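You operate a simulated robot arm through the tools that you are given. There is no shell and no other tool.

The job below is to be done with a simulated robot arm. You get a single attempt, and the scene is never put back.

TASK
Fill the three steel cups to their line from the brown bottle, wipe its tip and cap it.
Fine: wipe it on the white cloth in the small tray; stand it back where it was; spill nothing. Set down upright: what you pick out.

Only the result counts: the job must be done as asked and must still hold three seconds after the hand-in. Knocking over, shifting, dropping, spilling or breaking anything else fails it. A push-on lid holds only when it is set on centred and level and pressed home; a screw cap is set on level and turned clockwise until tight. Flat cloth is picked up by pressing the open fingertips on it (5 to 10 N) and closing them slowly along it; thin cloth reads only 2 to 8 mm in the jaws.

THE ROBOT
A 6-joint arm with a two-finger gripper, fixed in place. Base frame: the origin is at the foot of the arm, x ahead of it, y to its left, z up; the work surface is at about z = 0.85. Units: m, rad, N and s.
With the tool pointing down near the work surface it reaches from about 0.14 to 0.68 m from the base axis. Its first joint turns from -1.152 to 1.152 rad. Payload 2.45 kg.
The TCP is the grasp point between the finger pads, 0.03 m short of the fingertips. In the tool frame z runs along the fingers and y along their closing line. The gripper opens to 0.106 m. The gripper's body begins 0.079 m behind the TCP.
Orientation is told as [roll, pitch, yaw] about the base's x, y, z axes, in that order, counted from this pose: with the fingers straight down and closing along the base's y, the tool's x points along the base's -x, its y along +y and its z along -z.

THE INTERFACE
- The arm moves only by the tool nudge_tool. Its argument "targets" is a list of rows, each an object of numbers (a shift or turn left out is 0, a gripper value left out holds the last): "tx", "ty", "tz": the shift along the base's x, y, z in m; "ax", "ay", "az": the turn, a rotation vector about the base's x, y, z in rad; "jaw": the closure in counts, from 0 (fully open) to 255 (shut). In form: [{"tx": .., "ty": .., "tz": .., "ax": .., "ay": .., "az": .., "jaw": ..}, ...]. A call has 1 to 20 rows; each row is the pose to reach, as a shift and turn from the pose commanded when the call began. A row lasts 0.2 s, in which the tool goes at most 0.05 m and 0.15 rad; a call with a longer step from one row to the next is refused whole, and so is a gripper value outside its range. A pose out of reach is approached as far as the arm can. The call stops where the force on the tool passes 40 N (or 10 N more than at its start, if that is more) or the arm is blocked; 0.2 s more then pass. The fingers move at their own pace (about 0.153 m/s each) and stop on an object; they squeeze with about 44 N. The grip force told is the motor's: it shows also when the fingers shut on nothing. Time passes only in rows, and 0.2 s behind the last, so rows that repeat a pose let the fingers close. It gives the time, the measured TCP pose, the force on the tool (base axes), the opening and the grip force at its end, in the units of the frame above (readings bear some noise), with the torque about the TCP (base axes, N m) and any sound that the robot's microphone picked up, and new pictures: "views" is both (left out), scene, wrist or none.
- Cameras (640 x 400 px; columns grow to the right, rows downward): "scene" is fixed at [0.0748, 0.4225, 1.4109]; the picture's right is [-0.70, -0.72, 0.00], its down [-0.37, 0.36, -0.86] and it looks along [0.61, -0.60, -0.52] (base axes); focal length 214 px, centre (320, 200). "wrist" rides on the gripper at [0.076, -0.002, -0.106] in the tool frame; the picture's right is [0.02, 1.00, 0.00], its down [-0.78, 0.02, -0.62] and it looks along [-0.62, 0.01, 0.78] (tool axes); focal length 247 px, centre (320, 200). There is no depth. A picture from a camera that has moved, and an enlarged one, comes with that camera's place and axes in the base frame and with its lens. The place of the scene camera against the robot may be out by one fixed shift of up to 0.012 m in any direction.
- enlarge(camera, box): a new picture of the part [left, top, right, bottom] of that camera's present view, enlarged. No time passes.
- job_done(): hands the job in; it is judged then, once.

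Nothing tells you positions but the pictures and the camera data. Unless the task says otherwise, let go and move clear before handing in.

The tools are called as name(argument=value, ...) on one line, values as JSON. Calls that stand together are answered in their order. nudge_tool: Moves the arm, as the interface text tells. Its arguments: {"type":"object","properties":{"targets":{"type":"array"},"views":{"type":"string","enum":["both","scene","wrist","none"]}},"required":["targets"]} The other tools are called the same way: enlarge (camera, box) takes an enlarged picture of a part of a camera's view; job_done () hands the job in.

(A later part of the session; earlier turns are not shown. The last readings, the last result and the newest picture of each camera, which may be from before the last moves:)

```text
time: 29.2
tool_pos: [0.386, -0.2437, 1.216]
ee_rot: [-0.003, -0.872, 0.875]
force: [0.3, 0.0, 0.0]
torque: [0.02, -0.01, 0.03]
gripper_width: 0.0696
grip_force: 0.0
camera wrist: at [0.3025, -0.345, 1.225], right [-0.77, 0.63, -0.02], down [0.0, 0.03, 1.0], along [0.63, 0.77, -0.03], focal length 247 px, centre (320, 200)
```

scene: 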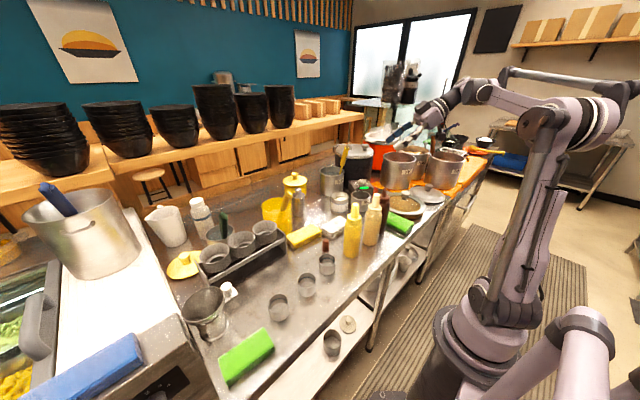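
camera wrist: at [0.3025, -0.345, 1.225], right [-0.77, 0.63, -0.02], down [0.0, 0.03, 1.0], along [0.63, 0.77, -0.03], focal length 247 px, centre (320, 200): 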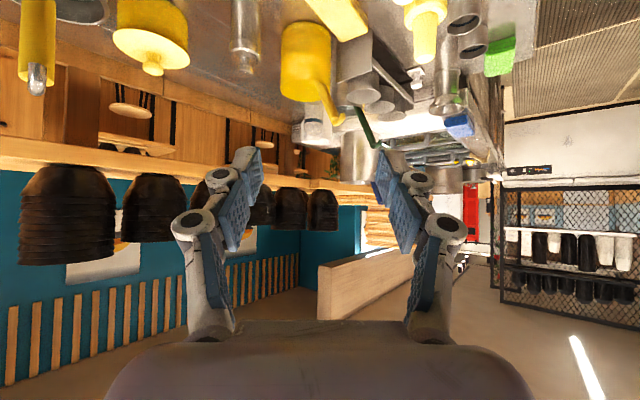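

nudge_tool(targets=[{"tx": 0.0015, "ty": 0.0035, "tz": -0.03}, {"tx": 0.0015, "ty": 0.0035, "tz": -0.06}, {"tx": 0.0015, "ty": 0.0035, "tz": -0.09}, {"tx": 0.0015, "ty": 0.0035, "tz": -0.105}, {"tx": 0.0015, "ty": 0.0035, "tz": -0.105}])

enlarge(camera="scene", box=[340, 90, 460, 250])

```text
time: 30.4
tool_pos: [0.3883, -0.2366, 1.1111]
ee_rot: [-0.003, -0.872, 0.873]
force: [0.4, 0.2, -0.4]
torque: [0.0, 0.01, -0.02]
gripper_width: 0.0694
grip_force: 0.0
camera wrist: at [0.3044, -0.3378, 1.1195], right [-0.77, 0.63, -0.02], down [0.0, 0.03, 1.0], along [0.63, 0.77, -0.03], focal length 247 px, centre (320, 200)
```

scene: 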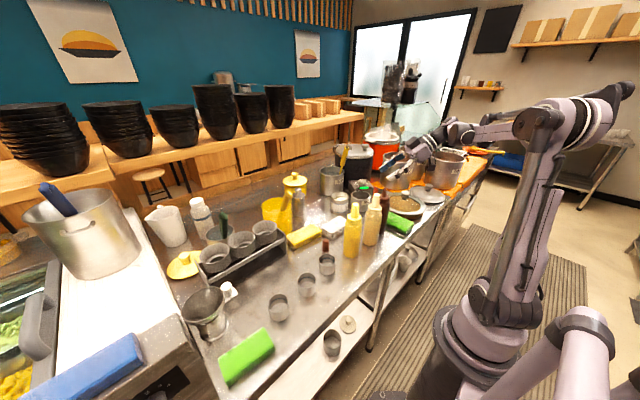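
wrist: 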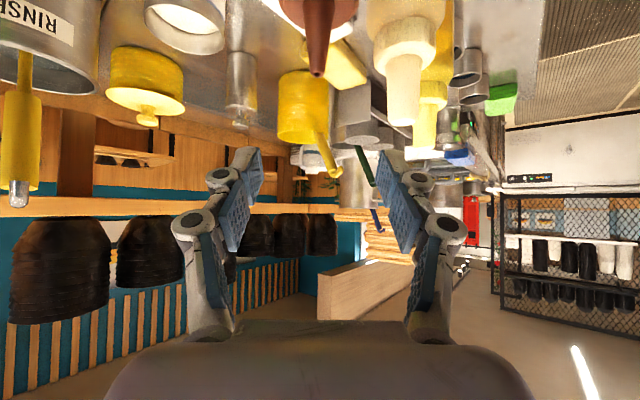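

```text
2.50 times, centred on (400, 170) of scene
camera zoom: at [0.0748, 0.4225, 1.4109], right [-0.7, -0.72, 0.0], down [-0.37, 0.36, -0.86], along [0.61, -0.6, -0.52], focal length 536 px, centre (120, 275)
```

zoom: 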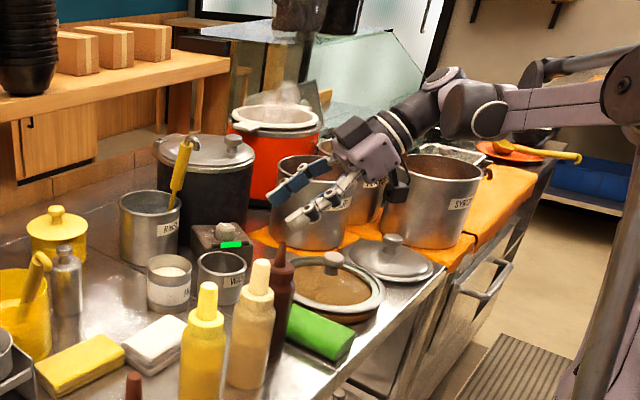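

The nozzle tip (z ≈ 1.048) appears centred between the fingers in the inverted wrist view. I'll trim the position slightly and lower halfway around the bottle.

nudge_tool(targets=[{"tx": 0.0, "ty": -0.0035, "tz": -0.02}, {"tx": 0.0, "ty": -0.0035, "tz": -0.045}, {"tx": 0.0, "ty": -0.0035, "tz": -0.07}, {"tx": 0.0, "ty": -0.0035, "tz": -0.095}, {"tx": 0.0, "ty": -0.0035, "tz": -0.11}, {"tx": 0.0, "ty": -0.0035, "tz": -0.11}])

enlarge(camera="scene", box=[340, 130, 460, 250])

```text
time: 31.8
tool_pos: [0.3871, -0.2415, 1.0044]
ee_rot: [-0.004, -0.873, 0.872]
force: [-0.2, -0.4, 0.4]
torque: [0.03, -0.03, 0.0]
gripper_width: 0.0696
grip_force: 0.1
camera wrist: at [0.3033, -0.3427, 1.0119], right [-0.77, 0.63, -0.02], down [0.0, 0.03, 1.0], along [0.63, 0.77, -0.03], focal length 247 px, centre (320, 200)
```

scene: 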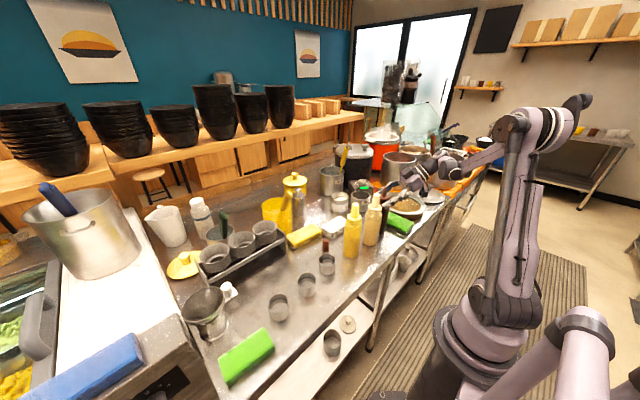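
wrist: 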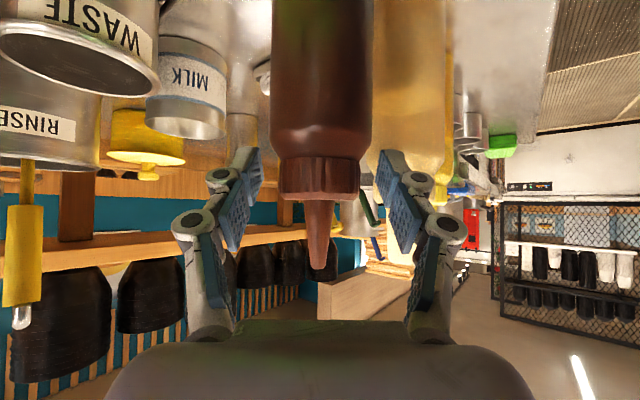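

```text
3.33 times, centred on (400, 190) of scene
camera zoom: at [0.0748, 0.4225, 1.4109], right [-0.7, -0.72, 0.0], down [-0.37, 0.36, -0.86], along [0.61, -0.6, -0.52], focal length 715 px, centre (53, 233)
```

zoom: 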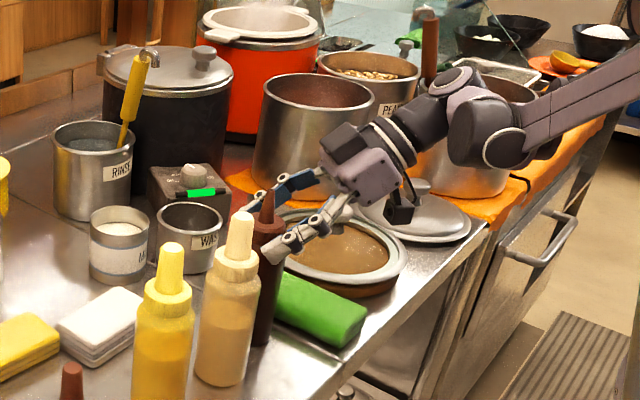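

nudge_tool(targets=[{"tz": -0.02}, {"tz": -0.04}, {"tz": -0.06}, {"tz": -0.07}, {"tz": -0.07}])

enlarge(camera="scene", box=[340, 150, 440, 250])

```text
time: 33.0
tool_pos: [0.3855, -0.2401, 0.9329]
ee_rot: [-0.003, -0.873, 0.871]
force: [-0.2, 0.8, -1.2]
torque: [-0.04, 0.04, 0.0]
gripper_width: 0.0694
grip_force: 0.1
camera wrist: at [0.3028, -0.3407, 0.9409], right [-0.77, 0.63, -0.02], down [0.0, 0.03, 1.0], along [0.63, 0.77, -0.03], focal length 247 px, centre (320, 200)
```

scene: 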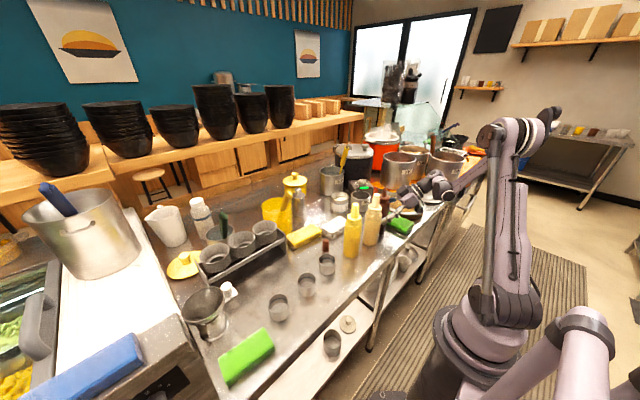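
wrist: 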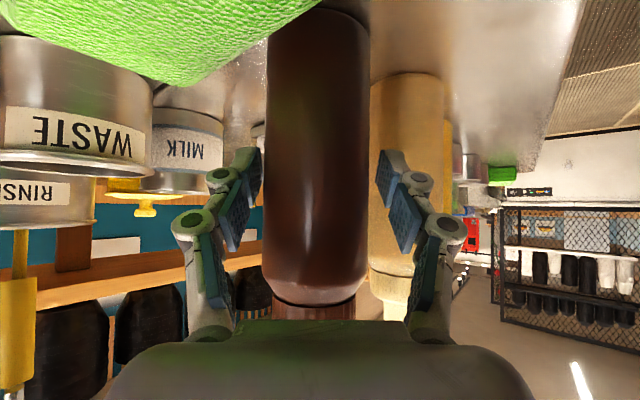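

```text
4.00 times, centred on (390, 200) of scene
camera zoom: at [0.0748, 0.4226, 1.4109], right [-0.7, -0.72, 0.0], down [-0.37, 0.36, -0.86], along [0.61, -0.6, -0.52], focal length 858 px, centre (40, 200)
```

zoom: 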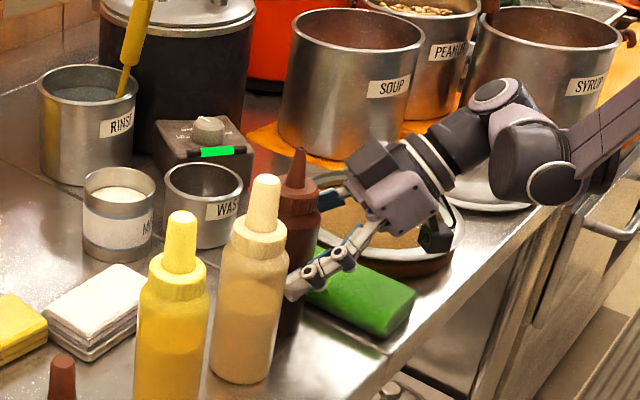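

The bottle sits centred between the pads. I'll close gently in steps to see how the grip force builds up.

nudge_tool(targets=[{"jaw": 110}, {"jaw": 120}, {"jaw": 126}, {"jaw": 128}, {"jaw": 128}], views="wrist")

```text
time: 34.2
tool_pos: [0.3861, -0.2385, 0.9338]
ee_rot: [-0.003, -0.875, 0.871]
force: [0.7, -2.6, 3.3]
torque: [-0.02, 0.04, 0.0]
gripper_width: 0.0565
grip_force: 44.1
camera wrist: at [0.3027, -0.3408, 0.9413], right [-0.77, 0.63, -0.02], down [0.0, 0.03, 1.0], along [0.63, 0.77, -0.03], focal length 247 px, centre (320, 200)
```

wrist: 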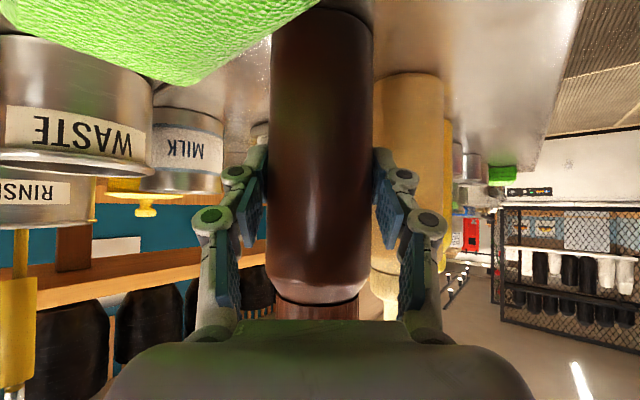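

The bottle is held at 56.5 mm with full grip force. I'll lift it straight up a little and check the weight and that it comes up cleanly.

nudge_tool(targets=[{"tz": 0.005, "jaw": 132}, {"tz": 0.015, "jaw": 132}, {"tz": 0.03, "jaw": 132}, {"tz": 0.03, "jaw": 132}])

enlarge(camera="scene", box=[340, 150, 440, 250])

```text
time: 35.2
tool_pos: [0.3876, -0.2396, 0.9623]
ee_rot: [-0.002, -0.872, 0.875]
force: [0.7, -0.5, -4.3]
torque: [-0.01, -0.01, -0.01]
gripper_width: 0.0564
grip_force: 44.3
camera wrist: at [0.3035, -0.3414, 0.9704], right [-0.77, 0.63, -0.02], down [0.0, 0.03, 1.0], along [0.63, 0.77, -0.03], focal length 247 px, centre (320, 200)
```

scene: 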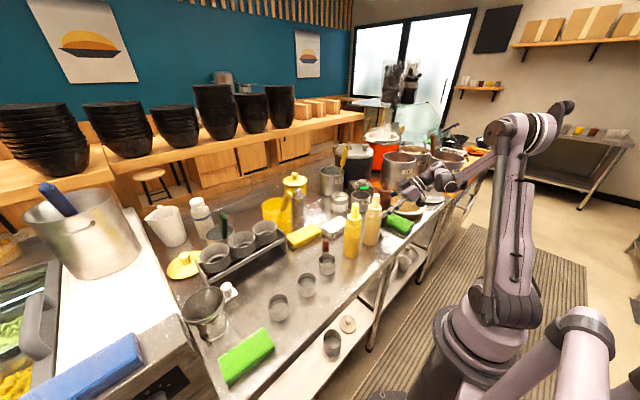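
wrist: 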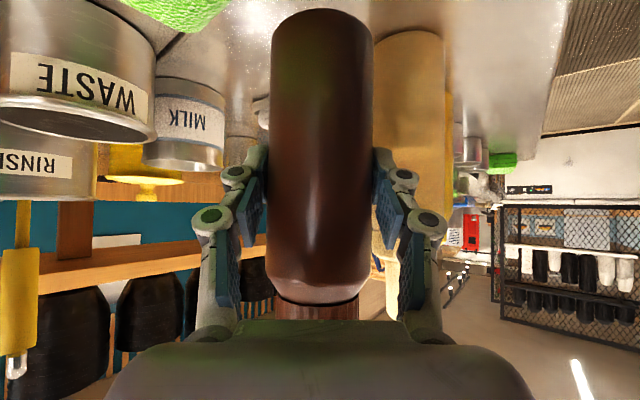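

```text
4.00 times, centred on (390, 200) of scene
camera zoom: at [0.0748, 0.4225, 1.4109], right [-0.7, -0.72, 0.0], down [-0.37, 0.36, -0.86], along [0.61, -0.6, -0.52], focal length 858 px, centre (40, 200)
```

zoom: 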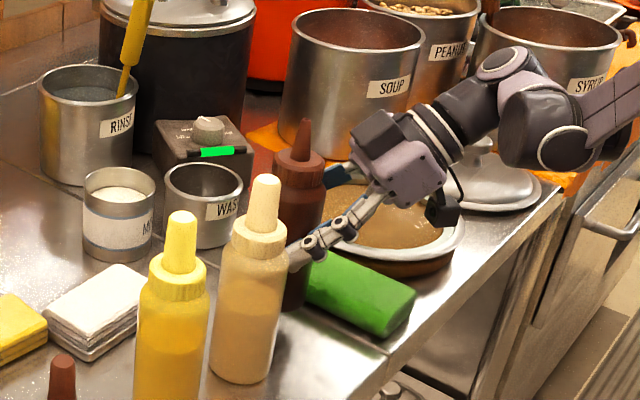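

The bottle lifts cleanly and weighs about 0.4 kg. Before I commit to a pouring motion I want to test it with an empty gripper, since an unreachable pose made the arm drift earlier, so I'll set the bottle back exactly where it was and let go.

nudge_tool(targets=[{"tz": -0.015}, {"tz": -0.025}, {"tz": -0.029}, {"tz": -0.03}, {"tz": -0.03}], views="none")

```text
time: 36.4
tool_pos: [0.3873, -0.2426, 0.933]
ee_rot: [-0.007, -0.875, 0.872]
force: [-0.9, -5.4, 17.8]
torque: [-0.29, 0.49, 0.07]
gripper_width: 0.0564
grip_force: 44.2
```

nudge_tool(targets=[{"tz": 0.0005, "jaw": 120}, {"tz": 0.0005, "jaw": 105}, {"tz": 0.0005, "jaw": 92}, {"tz": 0.0005, "jaw": 88}, {"tz": 0.0005, "jaw": 88}])

enlarge(camera="scene", box=[340, 150, 440, 250])

```text
time: 37.6
tool_pos: [0.3867, -0.2429, 0.9333]
ee_rot: [-0.003, -0.871, 0.872]
force: [0.8, -0.3, 0.1]
torque: [-0.03, 0.0, -0.03]
gripper_width: 0.0694
grip_force: 0.1
camera wrist: at [0.3026, -0.3423, 0.9406], right [-0.77, 0.63, -0.02], down [0.0, 0.03, 1.0], along [0.63, 0.77, -0.03], focal length 247 px, centre (320, 200)
```

scene: 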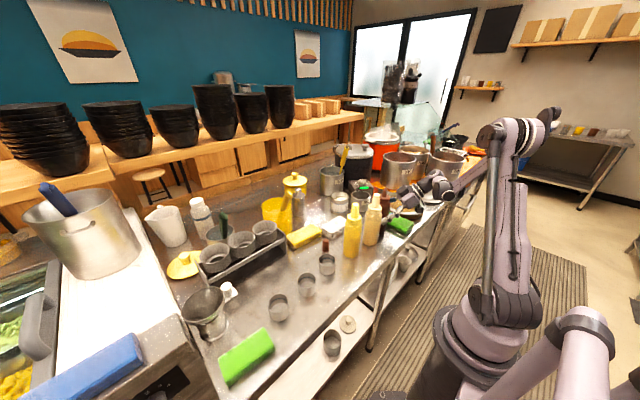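
wrist: 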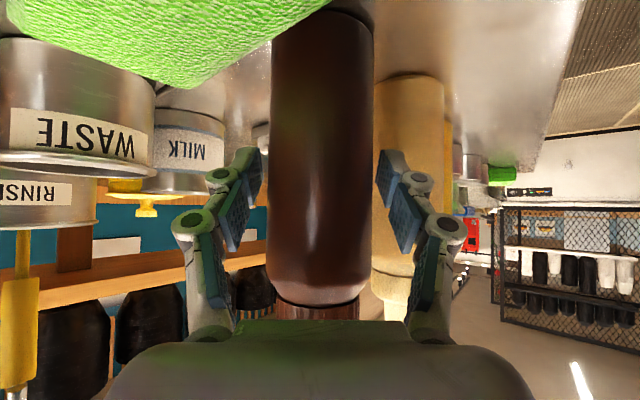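

```text
4.00 times, centred on (390, 200) of scene
camera zoom: at [0.0748, 0.4225, 1.4109], right [-0.7, -0.72, 0.0], down [-0.37, 0.36, -0.86], along [0.61, -0.6, -0.52], focal length 858 px, centre (40, 200)
```

zoom: 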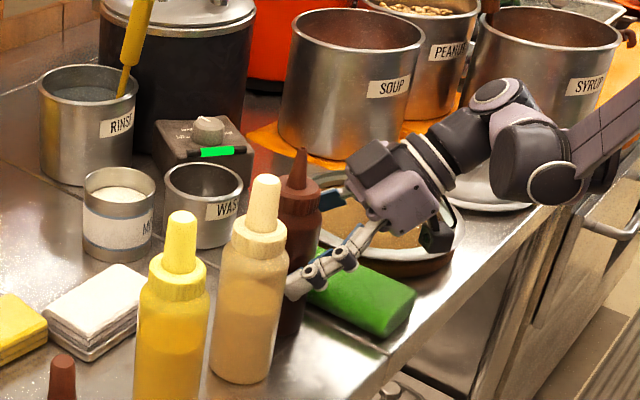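

The bottle stands again at its place. I'll rise, swing to above the cups with an empty gripper and test tilting the tool so that it points down and back toward the robot, which would let the nozzle tip forward over the cups.

nudge_tool(targets=[{"tz": 0.04}, {"tz": 0.08}, {"tz": 0.12}, {"tz": 0.16}, {"tz": 0.2}, {"tz": 0.24}, {"tz": 0.26}, {"tx": -0.015, "ty": 0.035, "tz": 0.26, "az": -0.11}, {"tx": -0.03, "ty": 0.07, "tz": 0.26, "az": -0.22}, {"tx": -0.045, "ty": 0.105, "tz": 0.26, "az": -0.33}, {"tx": -0.06, "ty": 0.14, "tz": 0.26, "az": -0.44}, {"tx": -0.07, "ty": 0.175, "tz": 0.26, "az": -0.55}, {"tx": -0.08, "ty": 0.21, "tz": 0.26, "az": -0.66}, {"tx": -0.09, "ty": 0.245, "tz": 0.26, "az": -0.77}, {"tx": -0.1, "ty": 0.28, "tz": 0.26, "az": -0.873}, {"tx": -0.1, "ty": 0.3, "tz": 0.24, "az": -0.873}, {"tx": -0.1, "ty": 0.3, "tz": 0.24, "az": -0.873}], views="scene")

```text
time: 41.2
tool_pos: [0.2872, 0.0609, 1.174]
ee_rot: [-0.005, -0.874, 0.001]
force: [-0.4, 0.3, -0.8]
torque: [0.01, 0.01, 0.01]
gripper_width: 0.0695
grip_force: 0.1
```

scene: 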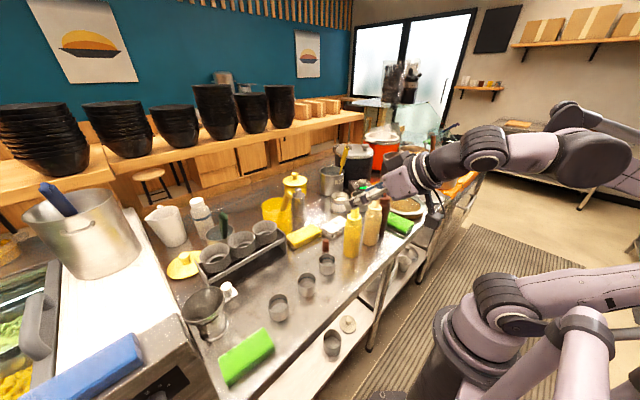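

nudge_tool(targets=[{"ay": 0.15}, {"ay": 0.3}, {"ay": 0.45}, {"ay": 0.6}, {"ay": 0.75}, {"ay": 0.9}, {"ay": 1.05}, {"ay": 1.2}, {"ay": 1.27}, {"ay": 1.27}], views="scene")

```text
time: 43.4
tool_pos: [0.2872, 0.0594, 1.1736]
ee_rot: [-0.002, 0.399, 0.0]
force: [0.0, -0.5, 0.0]
torque: [-0.01, 0.03, -0.01]
gripper_width: 0.0693
grip_force: 0.1
```

scene: 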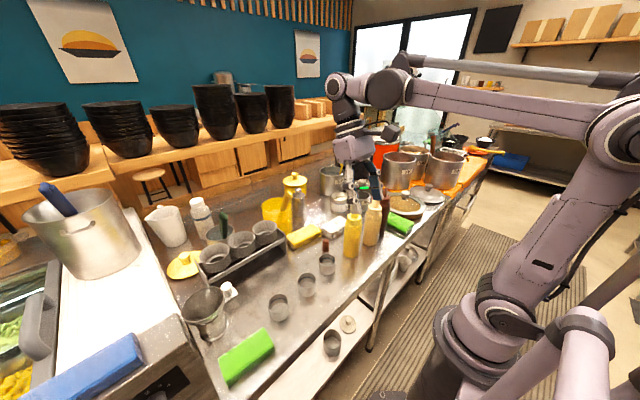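

nudge_tool(targets=[{"ay": 0.12}, {"ay": 0.24}, {"ay": 0.36}, {"ay": 0.48}, {"ay": 0.48}], views="scene")

```text
time: 44.6
tool_pos: [0.2865, 0.0591, 1.1731]
ee_rot: [-0.002, 0.446, -0.001]
force: [-0.4, 0.5, 0.3]
torque: [0.0, -0.01, -0.02]
gripper_width: 0.0695
grip_force: 0.1
out of reach, approached as far as the arm can: row 1, 2, 3, 4, 5
```

scene: 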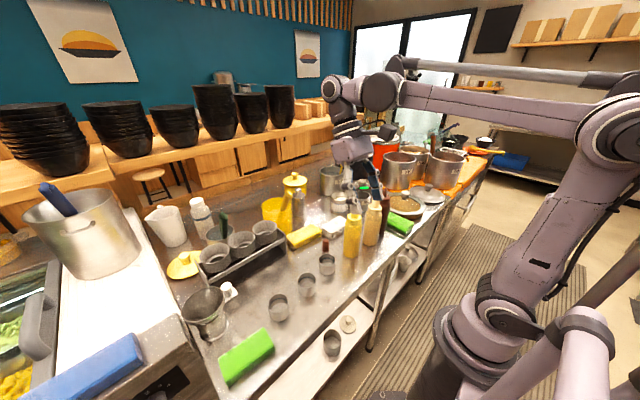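

The tilt limit here is about 26° past vertical (pitch 0.446), without drift. I'll lower to the height where the pour would happen and test how far the tilt goes there.

nudge_tool(targets=[{"tz": -0.04}, {"tz": -0.08}, {"tz": -0.12}, {"tz": -0.16}, {"tz": -0.2}, {"tz": -0.22}, {"tz": -0.22}], views="scene")

```text
time: 46.2
tool_pos: [0.2864, 0.0583, 0.9536]
ee_rot: [0.0, 0.443, 0.0]
force: [-0.2, 0.2, -0.2]
torque: [-0.02, 0.02, -0.02]
gripper_width: 0.0696
grip_force: 0.1
```

scene: 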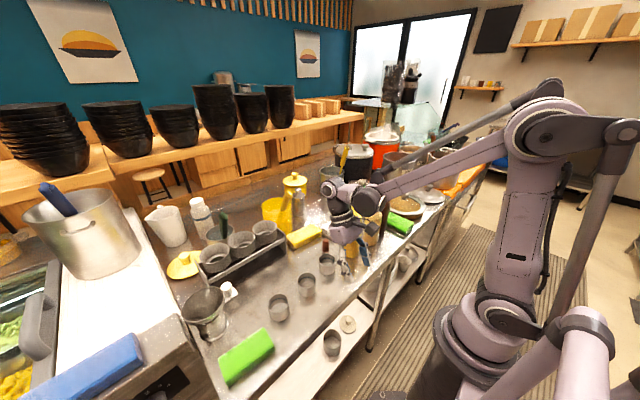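

nudge_tool(targets=[{"ay": 0.12}, {"ay": 0.24}, {"ay": 0.36}, {"ay": 0.48}, {"ay": 0.6}, {"ay": 0.6}], views="both")

```text
time: 47.6
tool_pos: [0.2865, 0.0589, 0.9545]
ee_rot: [-0.004, 0.445, -0.001]
force: [-0.4, -0.1, 0.4]
torque: [0.0, -0.04, -0.01]
gripper_width: 0.0693
grip_force: 0.1
out of reach, approached as far as the arm can: row 1, 2, 3, 4, 5, 6
camera wrist: at [0.263, 0.0574, 1.081], right [-0.02, 1.0, 0.01], down [0.97, 0.02, 0.22], along [0.22, 0.01, -0.97], focal length 247 px, centre (320, 200)
```

scene: 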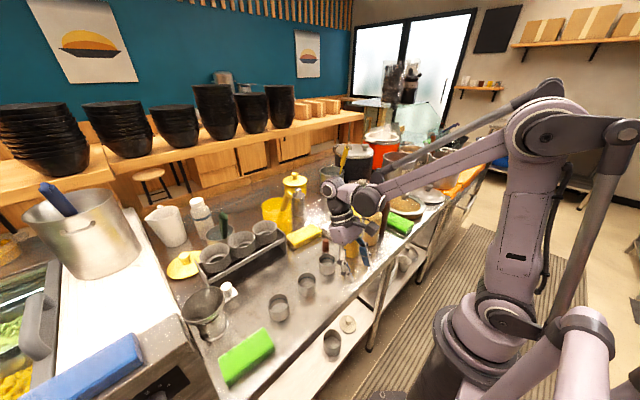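
wrist: 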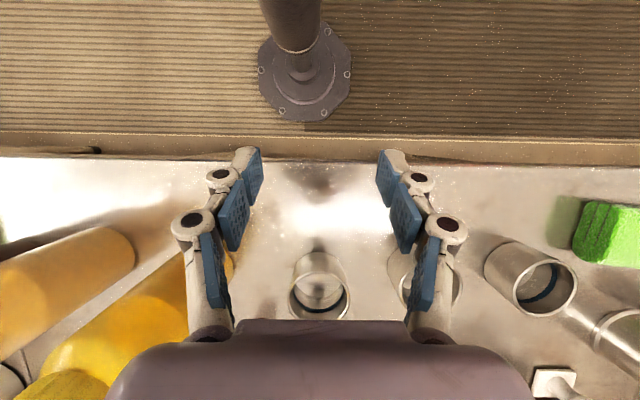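

The tilt back is limited to 26° at any height, so instead I'll tip the bottle by spinning the tool about its own axis, with the tool coming from the right and only 25° below level. I'll test that with the empty gripper first, going up and re-orienting.

nudge_tool(targets=[{"tz": 0.04, "ay": -0.1}, {"tz": 0.08, "ay": -0.24}, {"tz": 0.12, "ay": -0.38}, {"tz": 0.16, "ay": -0.52}, {"tz": 0.2, "ay": -0.66}, {"tz": 0.22, "ay": -0.8}, {"tz": 0.22, "ay": -0.94}, {"tz": 0.22, "ay": -1.08}, {"tz": 0.22, "ay": -1.22}, {"tz": 0.22, "ay": -1.36}, {"tz": 0.22, "ay": -1.5}, {"tz": 0.22, "ay": -1.58}, {"tz": 0.22, "ay": -1.58}], views="none")

```text
time: 50.4
tool_pos: [0.3134, 0.0841, 1.1811]
ee_rot: [0.0, -1.138, -0.002]
force: [0.0, 0.6, -0.6]
torque: [-0.02, -0.01, -0.01]
gripper_width: 0.0691
grip_force: 0.0
out of reach, approached as far as the arm can: row 10, 11, 12, 13
```

nudge_tool(targets=[{"az": 0.15}, {"az": 0.3}, {"az": 0.45}, {"az": 0.6}, {"az": 0.75}, {"az": 0.9}, {"az": 1.05}, {"az": 1.2}, {"az": 1.35}, {"az": 1.4835}, {"az": 1.4835}], views="scene")

```text
time: 52.8
tool_pos: [0.316, 0.0854, 1.1803]
ee_rot: [-0.002, -1.136, 1.487]
force: [0.6, 0.2, -0.3]
torque: [-0.03, 0.03, 0.0]
gripper_width: 0.0694
grip_force: 0.0
out of reach, approached as far as the arm can: row 1, 2, 3
```

scene: 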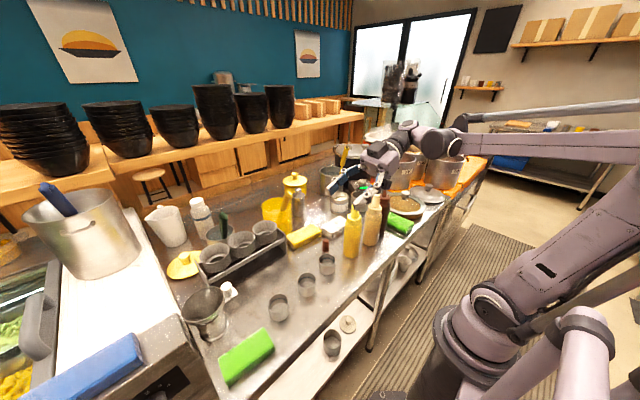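

nudge_tool(targets=[{"ax": 0.0114, "ay": 0.1355, "az": -0.0634}, {"ax": 0.0227, "ay": 0.2709, "az": -0.1268}, {"ax": 0.0341, "ay": 0.4064, "az": -0.1902}, {"ax": 0.0455, "ay": 0.5418, "az": -0.2536}, {"ax": 0.0569, "ay": 0.6773, "az": -0.317}, {"ax": 0.0682, "ay": 0.8127, "az": -0.3803}, {"ax": 0.0796, "ay": 0.9482, "az": -0.4437}, {"ax": 0.091, "ay": 1.0836, "az": -0.5071}, {"ax": 0.1023, "ay": 1.2191, "az": -0.5705}, {"ax": 0.1137, "ay": 1.3545, "az": -0.6339}, {"ax": 0.1251, "ay": 1.49, "az": -0.6973}, {"ax": 0.1364, "ay": 1.6254, "az": -0.7607}, {"ax": 0.1478, "ay": 1.7609, "az": -0.8241}, {"ax": 0.1592, "ay": 1.8963, "az": -0.8875}, {"ax": 0.1706, "ay": 2.0318, "az": -0.9509}, {"ax": 0.1819, "ay": 2.1672, "az": -1.0142}, {"ax": 0.1819, "ay": 2.1672, "az": -1.0142}], views="both")

```text
time: 56.4
tool_pos: [0.3157, 0.0849, 1.1809]
ee_rot: [0.96, 0.732, -0.521]
force: [0.3, -0.1, -0.3]
torque: [0.01, -0.03, -0.01]
gripper_width: 0.0696
grip_force: 0.1
camera wrist: at [0.2566, 0.0162, 1.2752], right [0.75, 0.23, 0.62], down [0.47, -0.85, -0.25], along [0.47, 0.48, -0.74], focal length 247 px, centre (320, 200)
```

scene: 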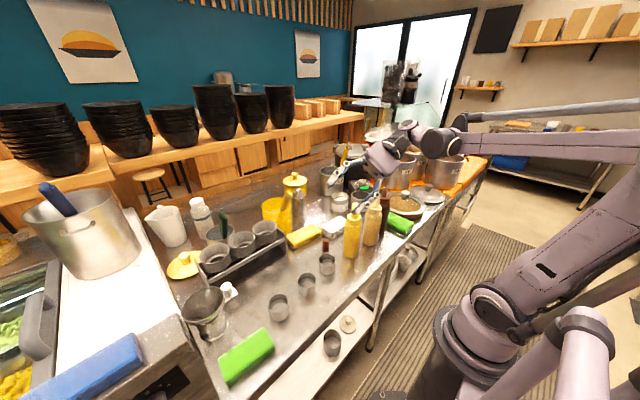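
wrist: 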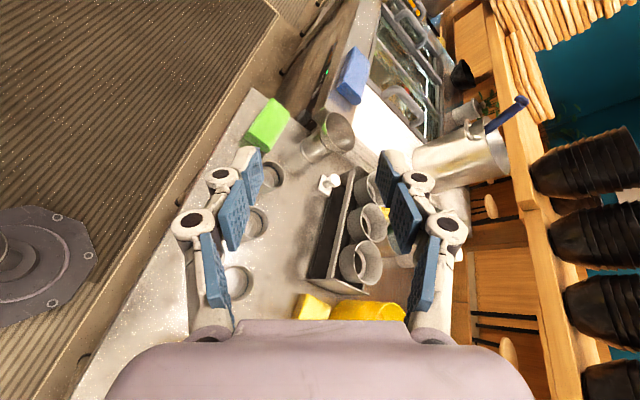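

The spin works fully and gives the wrist camera a good view of the cups. I'll enlarge the cup view for measuring, then spin back and return to pick up the bottle with this shallower tilt.

enlarge(camera="wrist", box=[200, 130, 320, 330])

enlarge(camera="scene", box=[260, 240, 350, 330])

nudge_tool(targets=[{"ax": -0.0114, "ay": -0.1355, "az": 0.0634}, {"ax": -0.0227, "ay": -0.2709, "az": 0.1268}, {"ax": -0.0341, "ay": -0.4064, "az": 0.1902}, {"ax": -0.0455, "ay": -0.5418, "az": 0.2536}, {"ax": -0.0569, "ay": -0.6773, "az": 0.317}, {"ax": -0.0682, "ay": -0.8127, "az": 0.3803}, {"ax": -0.0796, "ay": -0.9482, "az": 0.4437}, {"ax": -0.091, "ay": -1.0836, "az": 0.5071}, {"ax": -0.1023, "ay": -1.2191, "az": 0.5705}, {"ax": -0.1137, "ay": -1.3545, "az": 0.6339}, {"ax": -0.1251, "ay": -1.49, "az": 0.6973}, {"ax": -0.1364, "ay": -1.6254, "az": 0.7607}, {"ax": -0.1478, "ay": -1.7609, "az": 0.8241}, {"ax": -0.1592, "ay": -1.8963, "az": 0.8875}, {"ax": -0.1706, "ay": -2.0318, "az": 0.9509}, {"ax": -0.1819, "ay": -2.1672, "az": 1.0142}, {"ax": -0.1819, "ay": -2.1672, "az": 1.0142}], views="none")

```text
2.00 times, centred on (260, 230) of wrist
camera zoom: at [0.2566, 0.0162, 1.2752], right [0.75, 0.23, 0.62], down [0.47, -0.85, -0.25], along [0.47, 0.48, -0.74], focal length 494 px, centre (440, 140)
```

zoom: 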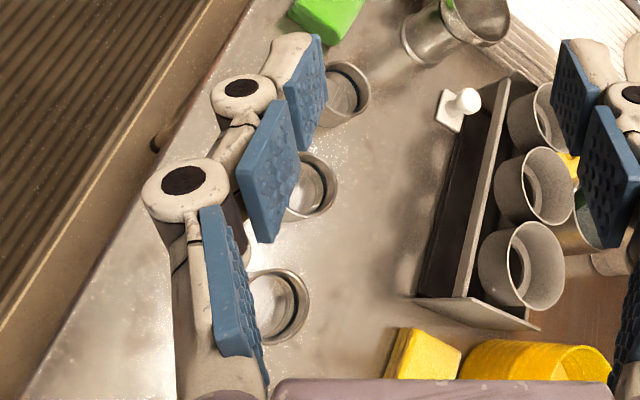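

```text
4.44 times, centred on (305, 285) of scene
camera zoom: at [0.0748, 0.4225, 1.4109], right [-0.7, -0.72, 0.0], down [-0.37, 0.36, -0.86], along [0.61, -0.6, -0.52], focal length 953 px, centre (387, -178)
```

zoom: 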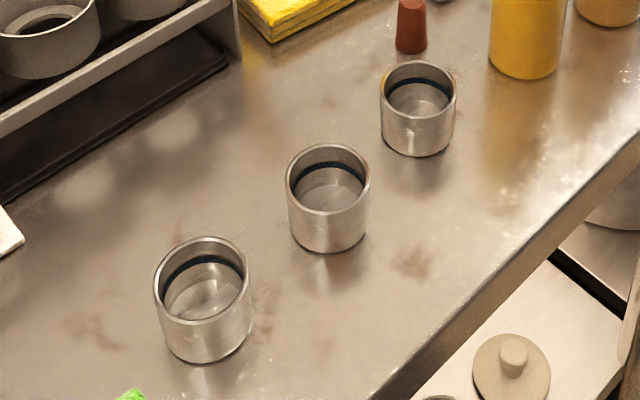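

```text
time: 60.0
tool_pos: [0.3153, 0.0833, 1.1812]
ee_rot: [-0.006, -1.137, 1.49]
force: [-0.3, 0.7, 0.4]
torque: [0.02, 0.0, 0.03]
gripper_width: 0.0693
grip_force: 0.0
```

The cups come out near (0.398, 0.059), (0.386, 0.156) and (0.384, 0.254), rim z ≈ 0.892, each with a dark line about 13 mm below the rim. I'll now go back above the brown bottle with the shallower tool tilt.

nudge_tool(targets=[{"tx": 0.009, "ty": -0.04, "az": -0.09}, {"tx": 0.018, "ty": -0.08, "az": -0.18}, {"tx": 0.027, "ty": -0.12, "az": -0.27}, {"tx": 0.036, "ty": -0.16, "az": -0.36}, {"tx": 0.045, "ty": -0.2, "az": -0.45}, {"tx": 0.054, "ty": -0.24, "az": -0.54}, {"tx": 0.063, "ty": -0.28, "az": -0.63}, {"tx": 0.0715, "ty": -0.323, "az": -0.69}, {"tx": 0.0715, "ty": -0.323, "az": -0.69}, {"tx": 0.0715, "ty": -0.323, "tz": -0.04, "az": -0.69}, {"tx": 0.0715, "ty": -0.323, "tz": -0.07, "az": -0.69}, {"tx": 0.0715, "ty": -0.323, "tz": -0.07, "az": -0.69}])

```text
time: 62.6
tool_pos: [0.3891, -0.2405, 1.1091]
ee_rot: [-0.001, -1.136, 0.793]
force: [-0.8, 0.7, 0.0]
torque: [-0.02, 0.0, 0.01]
gripper_width: 0.0694
grip_force: 0.0
camera wrist: at [0.2984, -0.3336, 1.0832], right [-0.72, 0.7, -0.02], down [-0.18, -0.15, 0.97], along [0.67, 0.7, 0.23], focal length 247 px, centre (320, 200)
```

scene: 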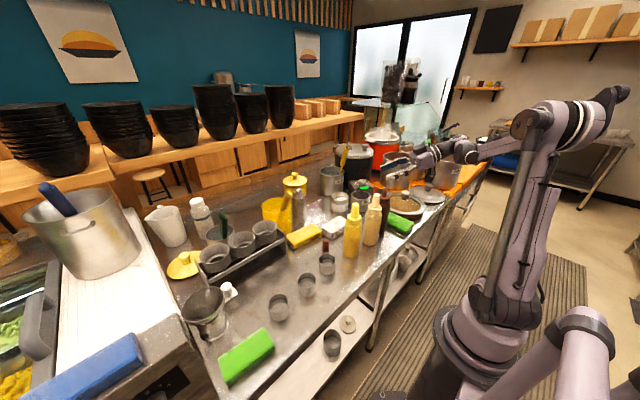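
wrist: 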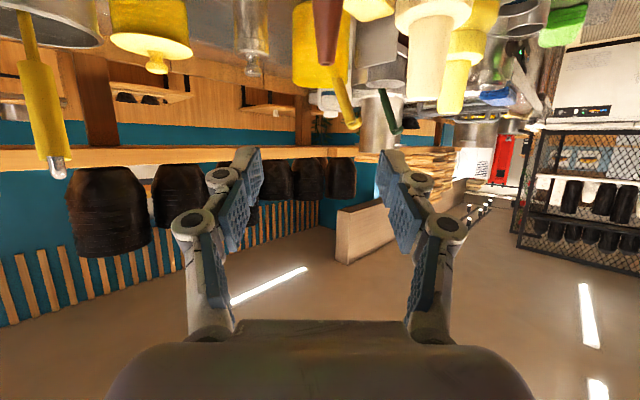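

nudge_tool(targets=[{"tx": -0.001, "ty": 0.001, "tz": -0.025}, {"tx": -0.001, "ty": 0.001, "tz": -0.05}, {"tx": -0.001, "ty": 0.001, "tz": -0.075}, {"tx": -0.001, "ty": 0.001, "tz": -0.1}, {"tx": -0.001, "ty": 0.001, "tz": -0.12}, {"tx": -0.001, "ty": 0.001, "tz": -0.12}])

enlarge(camera="scene", box=[340, 150, 440, 250])

```text
time: 64.0
tool_pos: [0.3847, -0.2395, 0.991]
ee_rot: [-0.003, -1.136, 0.795]
force: [1.1, -0.1, 0.3]
torque: [0.04, 0.02, -0.02]
gripper_width: 0.0695
grip_force: 0.1
camera wrist: at [0.2956, -0.3319, 0.9651], right [-0.72, 0.7, -0.02], down [-0.18, -0.15, 0.97], along [0.67, 0.7, 0.23], focal length 247 px, centre (320, 200)
```

scene: 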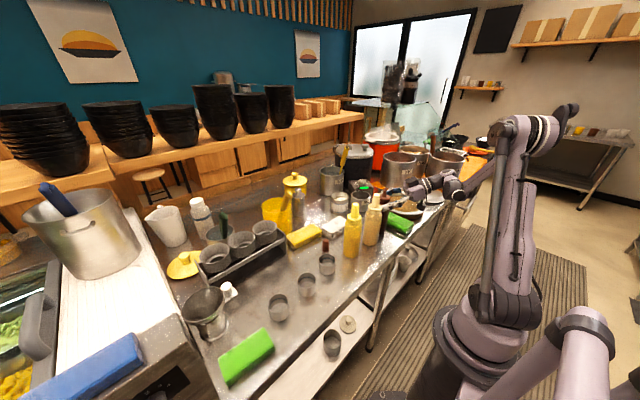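
wrist: 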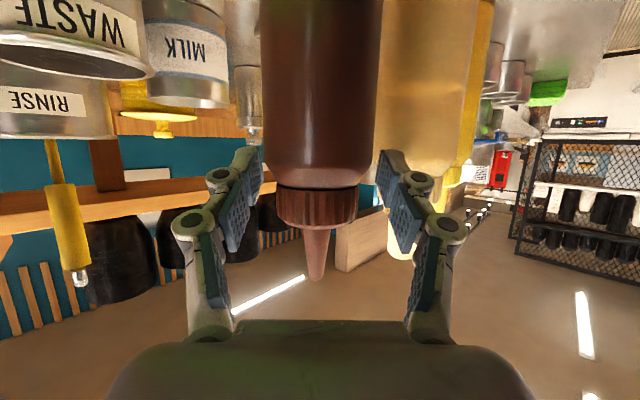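

```text
4.00 times, centred on (390, 200) of scene
camera zoom: at [0.0748, 0.4226, 1.4109], right [-0.7, -0.72, 0.0], down [-0.37, 0.36, -0.86], along [0.61, -0.6, -0.52], focal length 858 px, centre (40, 200)
```

zoom: 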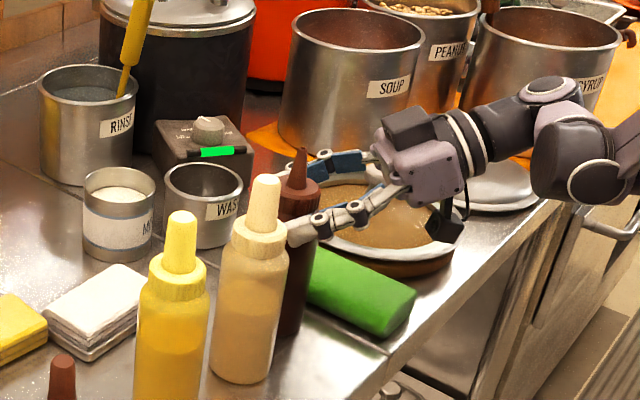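

nudge_tool(targets=[{"tz": -0.015}, {"tz": -0.03}, {"tz": -0.045}, {"tz": -0.045}])

enlarge(camera="scene", box=[350, 170, 420, 240])

```text
time: 65.0
tool_pos: [0.3866, -0.2384, 0.9468]
ee_rot: [-0.003, -1.136, 0.794]
force: [0.4, -0.2, -0.1]
torque: [0.02, -0.01, 0.02]
gripper_width: 0.0692
grip_force: 0.0
camera wrist: at [0.2972, -0.3313, 0.9211], right [-0.72, 0.7, -0.02], down [-0.18, -0.15, 0.97], along [0.67, 0.7, 0.23], focal length 247 px, centre (320, 200)
```

scene: 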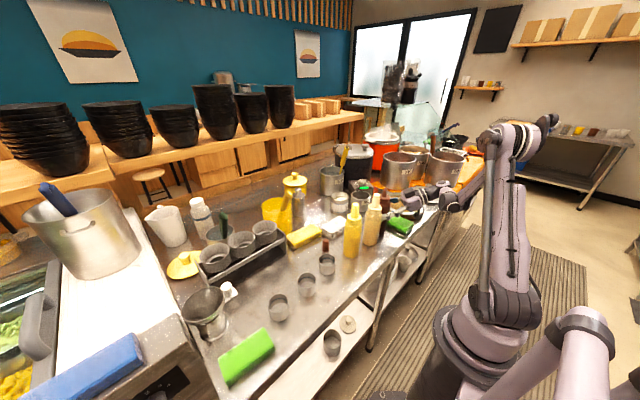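
wrist: 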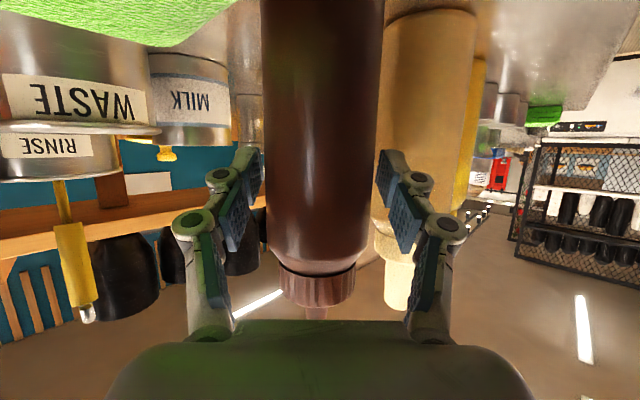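

```text
5.71 times, centred on (385, 205) of scene
camera zoom: at [0.0748, 0.4225, 1.4109], right [-0.7, -0.72, 0.0], down [-0.37, 0.36, -0.86], along [0.61, -0.6, -0.52], focal length 1226 px, centre (-51, 171)
```

zoom: 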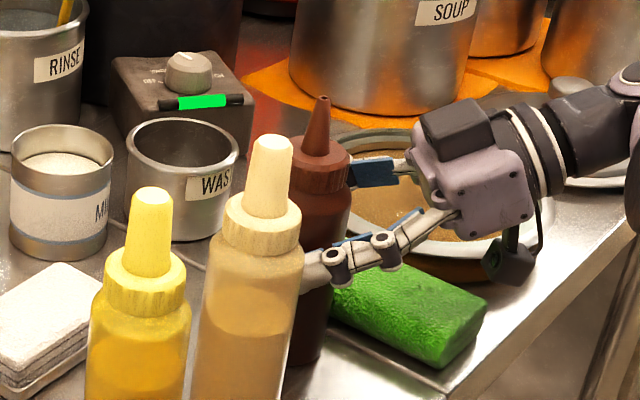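

nudge_tool(targets=[{"jaw": 110}, {"jaw": 120}, {"jaw": 128}, {"jaw": 135}, {"jaw": 140}, {"jaw": 140}])

enlarge(camera="scene", box=[350, 170, 420, 240])

```text
time: 66.4
tool_pos: [0.3877, -0.2385, 0.9475]
ee_rot: [-0.002, -1.136, 0.794]
force: [0.4, -0.5, 2.4]
torque: [-0.11, 0.01, -0.04]
gripper_width: 0.0558
grip_force: 43.5
camera wrist: at [0.2973, -0.3314, 0.9213], right [-0.72, 0.7, -0.02], down [-0.18, -0.15, 0.97], along [0.67, 0.7, 0.23], focal length 247 px, centre (320, 200)
```

scene: 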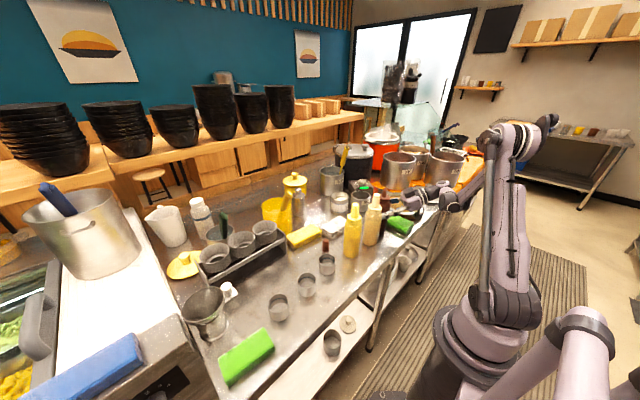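
wrist: 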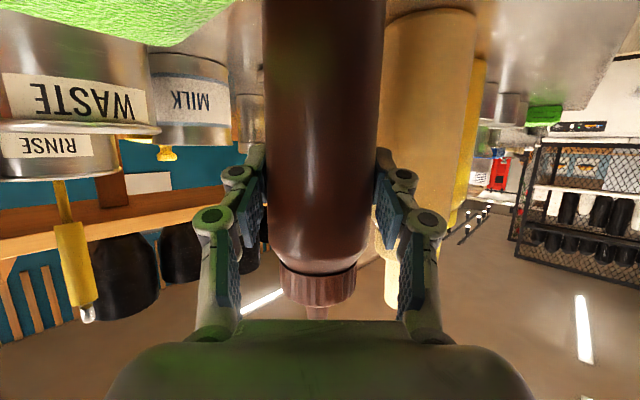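

```text
5.71 times, centred on (385, 205) of scene
camera zoom: at [0.0747, 0.4225, 1.4109], right [-0.7, -0.72, 0.0], down [-0.37, 0.36, -0.86], along [0.61, -0.6, -0.52], focal length 1226 px, centre (-51, 171)
```

zoom: 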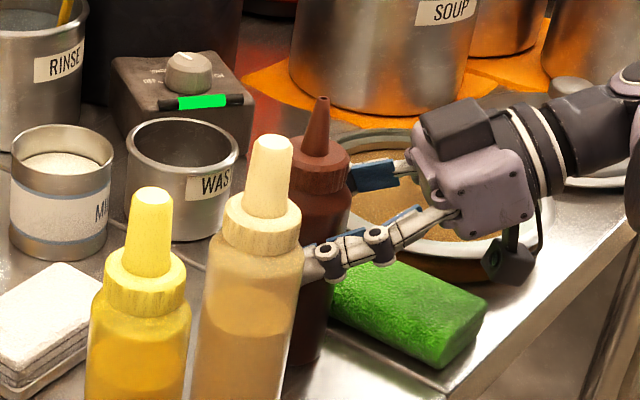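

The bottle is gripped again at 55.8 mm. I'll lift it straight up above the other bottles' tops before carrying it toward the cups.

nudge_tool(targets=[{"tz": 0.01}, {"tz": 0.03}, {"tz": 0.06}, {"tz": 0.09}, {"tz": 0.12}, {"tz": 0.15}, {"tz": 0.18}, {"tz": 0.21}, {"tz": 0.24}, {"tz": 0.24}])

```text
time: 68.6
tool_pos: [0.388, -0.2373, 1.1871]
ee_rot: [-0.002, -1.136, 0.794]
force: [0.4, 0.0, -2.8]
torque: [-0.02, 0.02, 0.01]
gripper_width: 0.056
grip_force: 43.9
camera wrist: at [0.2974, -0.3287, 1.1607], right [-0.72, 0.7, -0.02], down [-0.18, -0.15, 0.97], along [0.67, 0.7, 0.23], focal length 247 px, centre (320, 200)
```

scene: 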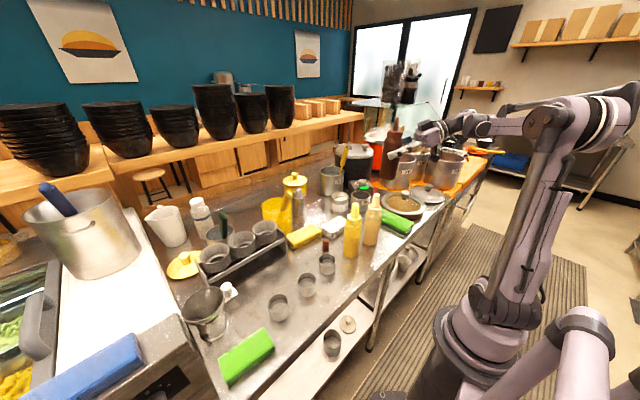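
wrist: 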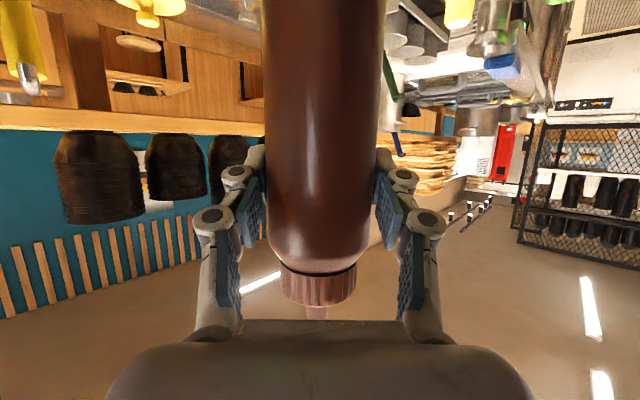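

nudge_tool(targets=[{"tx": -0.008, "ty": 0.04, "az": 0.05}, {"tx": -0.016, "ty": 0.08, "az": 0.1}, {"tx": -0.024, "ty": 0.12, "az": 0.15}, {"tx": -0.032, "ty": 0.16, "az": 0.2}, {"tx": -0.04, "ty": 0.2, "az": 0.25}, {"tx": -0.048, "ty": 0.24, "az": 0.3}, {"tx": -0.056, "ty": 0.28, "az": 0.35}, {"tx": -0.064, "ty": 0.32, "az": 0.4}, {"tx": -0.0706, "ty": 0.3562, "az": 0.428}, {"tx": -0.0706, "ty": 0.3562, "az": 0.428}])

```text
time: 70.8
tool_pos: [0.3113, 0.1171, 1.1868]
ee_rot: [-0.003, -1.136, 1.224]
force: [-0.1, 0.9, -3.0]
torque: [0.0, -0.02, 0.0]
gripper_width: 0.0559
grip_force: 44.3
camera wrist: at [0.2682, -0.0038, 1.1602], right [-0.94, 0.33, -0.02], down [-0.1, -0.21, 0.97], along [0.32, 0.92, 0.23], focal length 247 px, centre (320, 200)
```

scene: 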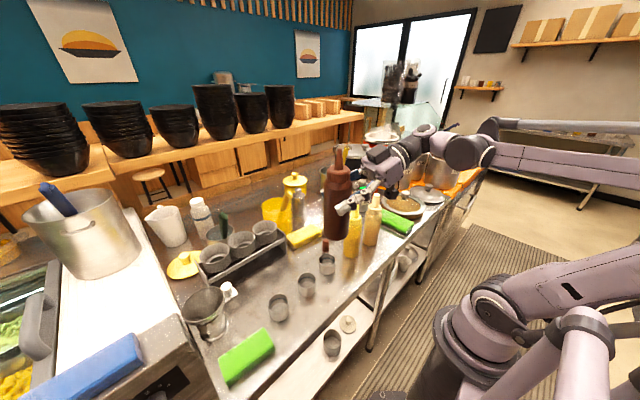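
wrist: 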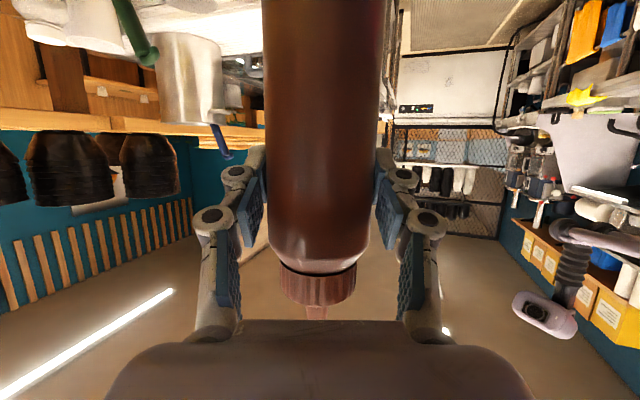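

The bottle is over the cup row, upright. I'll spin it to about 54° of tilt (safely short of any flow) while still high.

nudge_tool(targets=[{"tx": 0.002, "ax": 0.0465, "ay": 0.1279, "az": -0.0632}, {"tx": 0.0045, "ax": 0.0931, "ay": 0.2558, "az": -0.1264}, {"tx": 0.0045, "ax": 0.1396, "ay": 0.3837, "az": -0.1895}, {"tx": 0.0045, "ax": 0.1861, "ay": 0.5116, "az": -0.2527}, {"tx": 0.0045, "ax": 0.2327, "ay": 0.6395, "az": -0.3159}, {"tx": 0.0045, "ax": 0.2792, "ay": 0.7673, "az": -0.3791}, {"tx": 0.0045, "ax": 0.3257, "ay": 0.8952, "az": -0.4423}, {"tx": 0.0045, "ax": 0.3257, "ay": 0.8952, "az": -0.4423}])

enlarge(camera="scene", box=[270, 140, 430, 300])

```text
time: 72.6
tool_pos: [0.3196, 0.1179, 1.186]
ee_rot: [1.078, -0.465, -0.111]
force: [-0.4, 0.3, -2.5]
torque: [-0.03, 0.02, 0.0]
gripper_width: 0.056
grip_force: 44.5
camera wrist: at [0.2192, 0.0345, 1.1936], right [-0.36, 0.52, 0.78], down [0.5, -0.6, 0.63], along [0.79, 0.61, -0.04], focal length 247 px, centre (320, 200)
```

scene: 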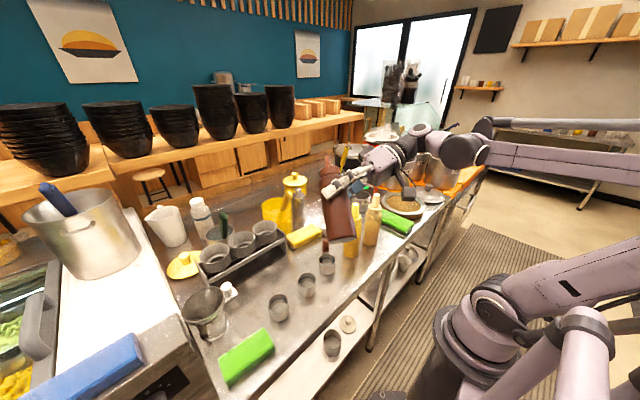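
wrist: 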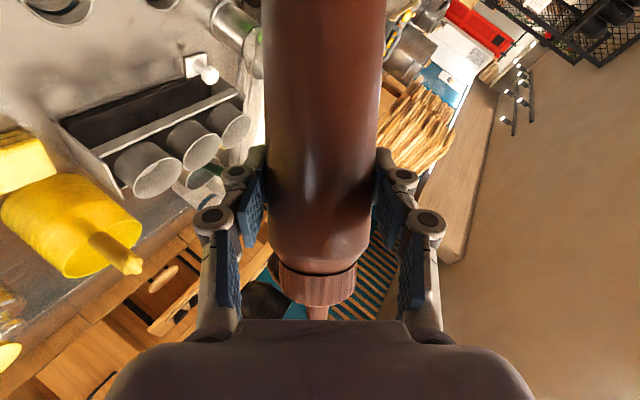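

```text
2.50 times, centred on (350, 220) of scene
camera zoom: at [0.0748, 0.4226, 1.4109], right [-0.7, -0.72, 0.0], down [-0.37, 0.36, -0.86], along [0.61, -0.6, -0.52], focal length 536 px, centre (245, 150)
```

zoom: 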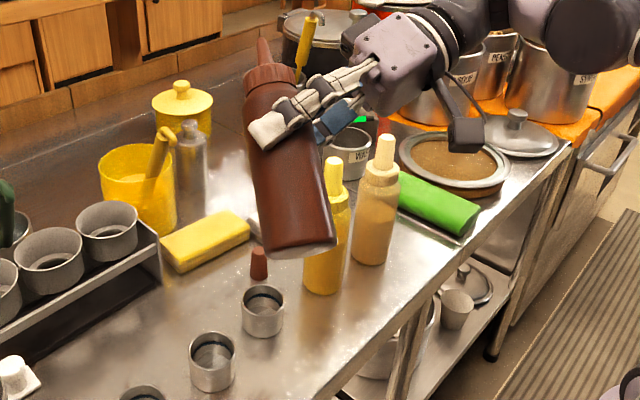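

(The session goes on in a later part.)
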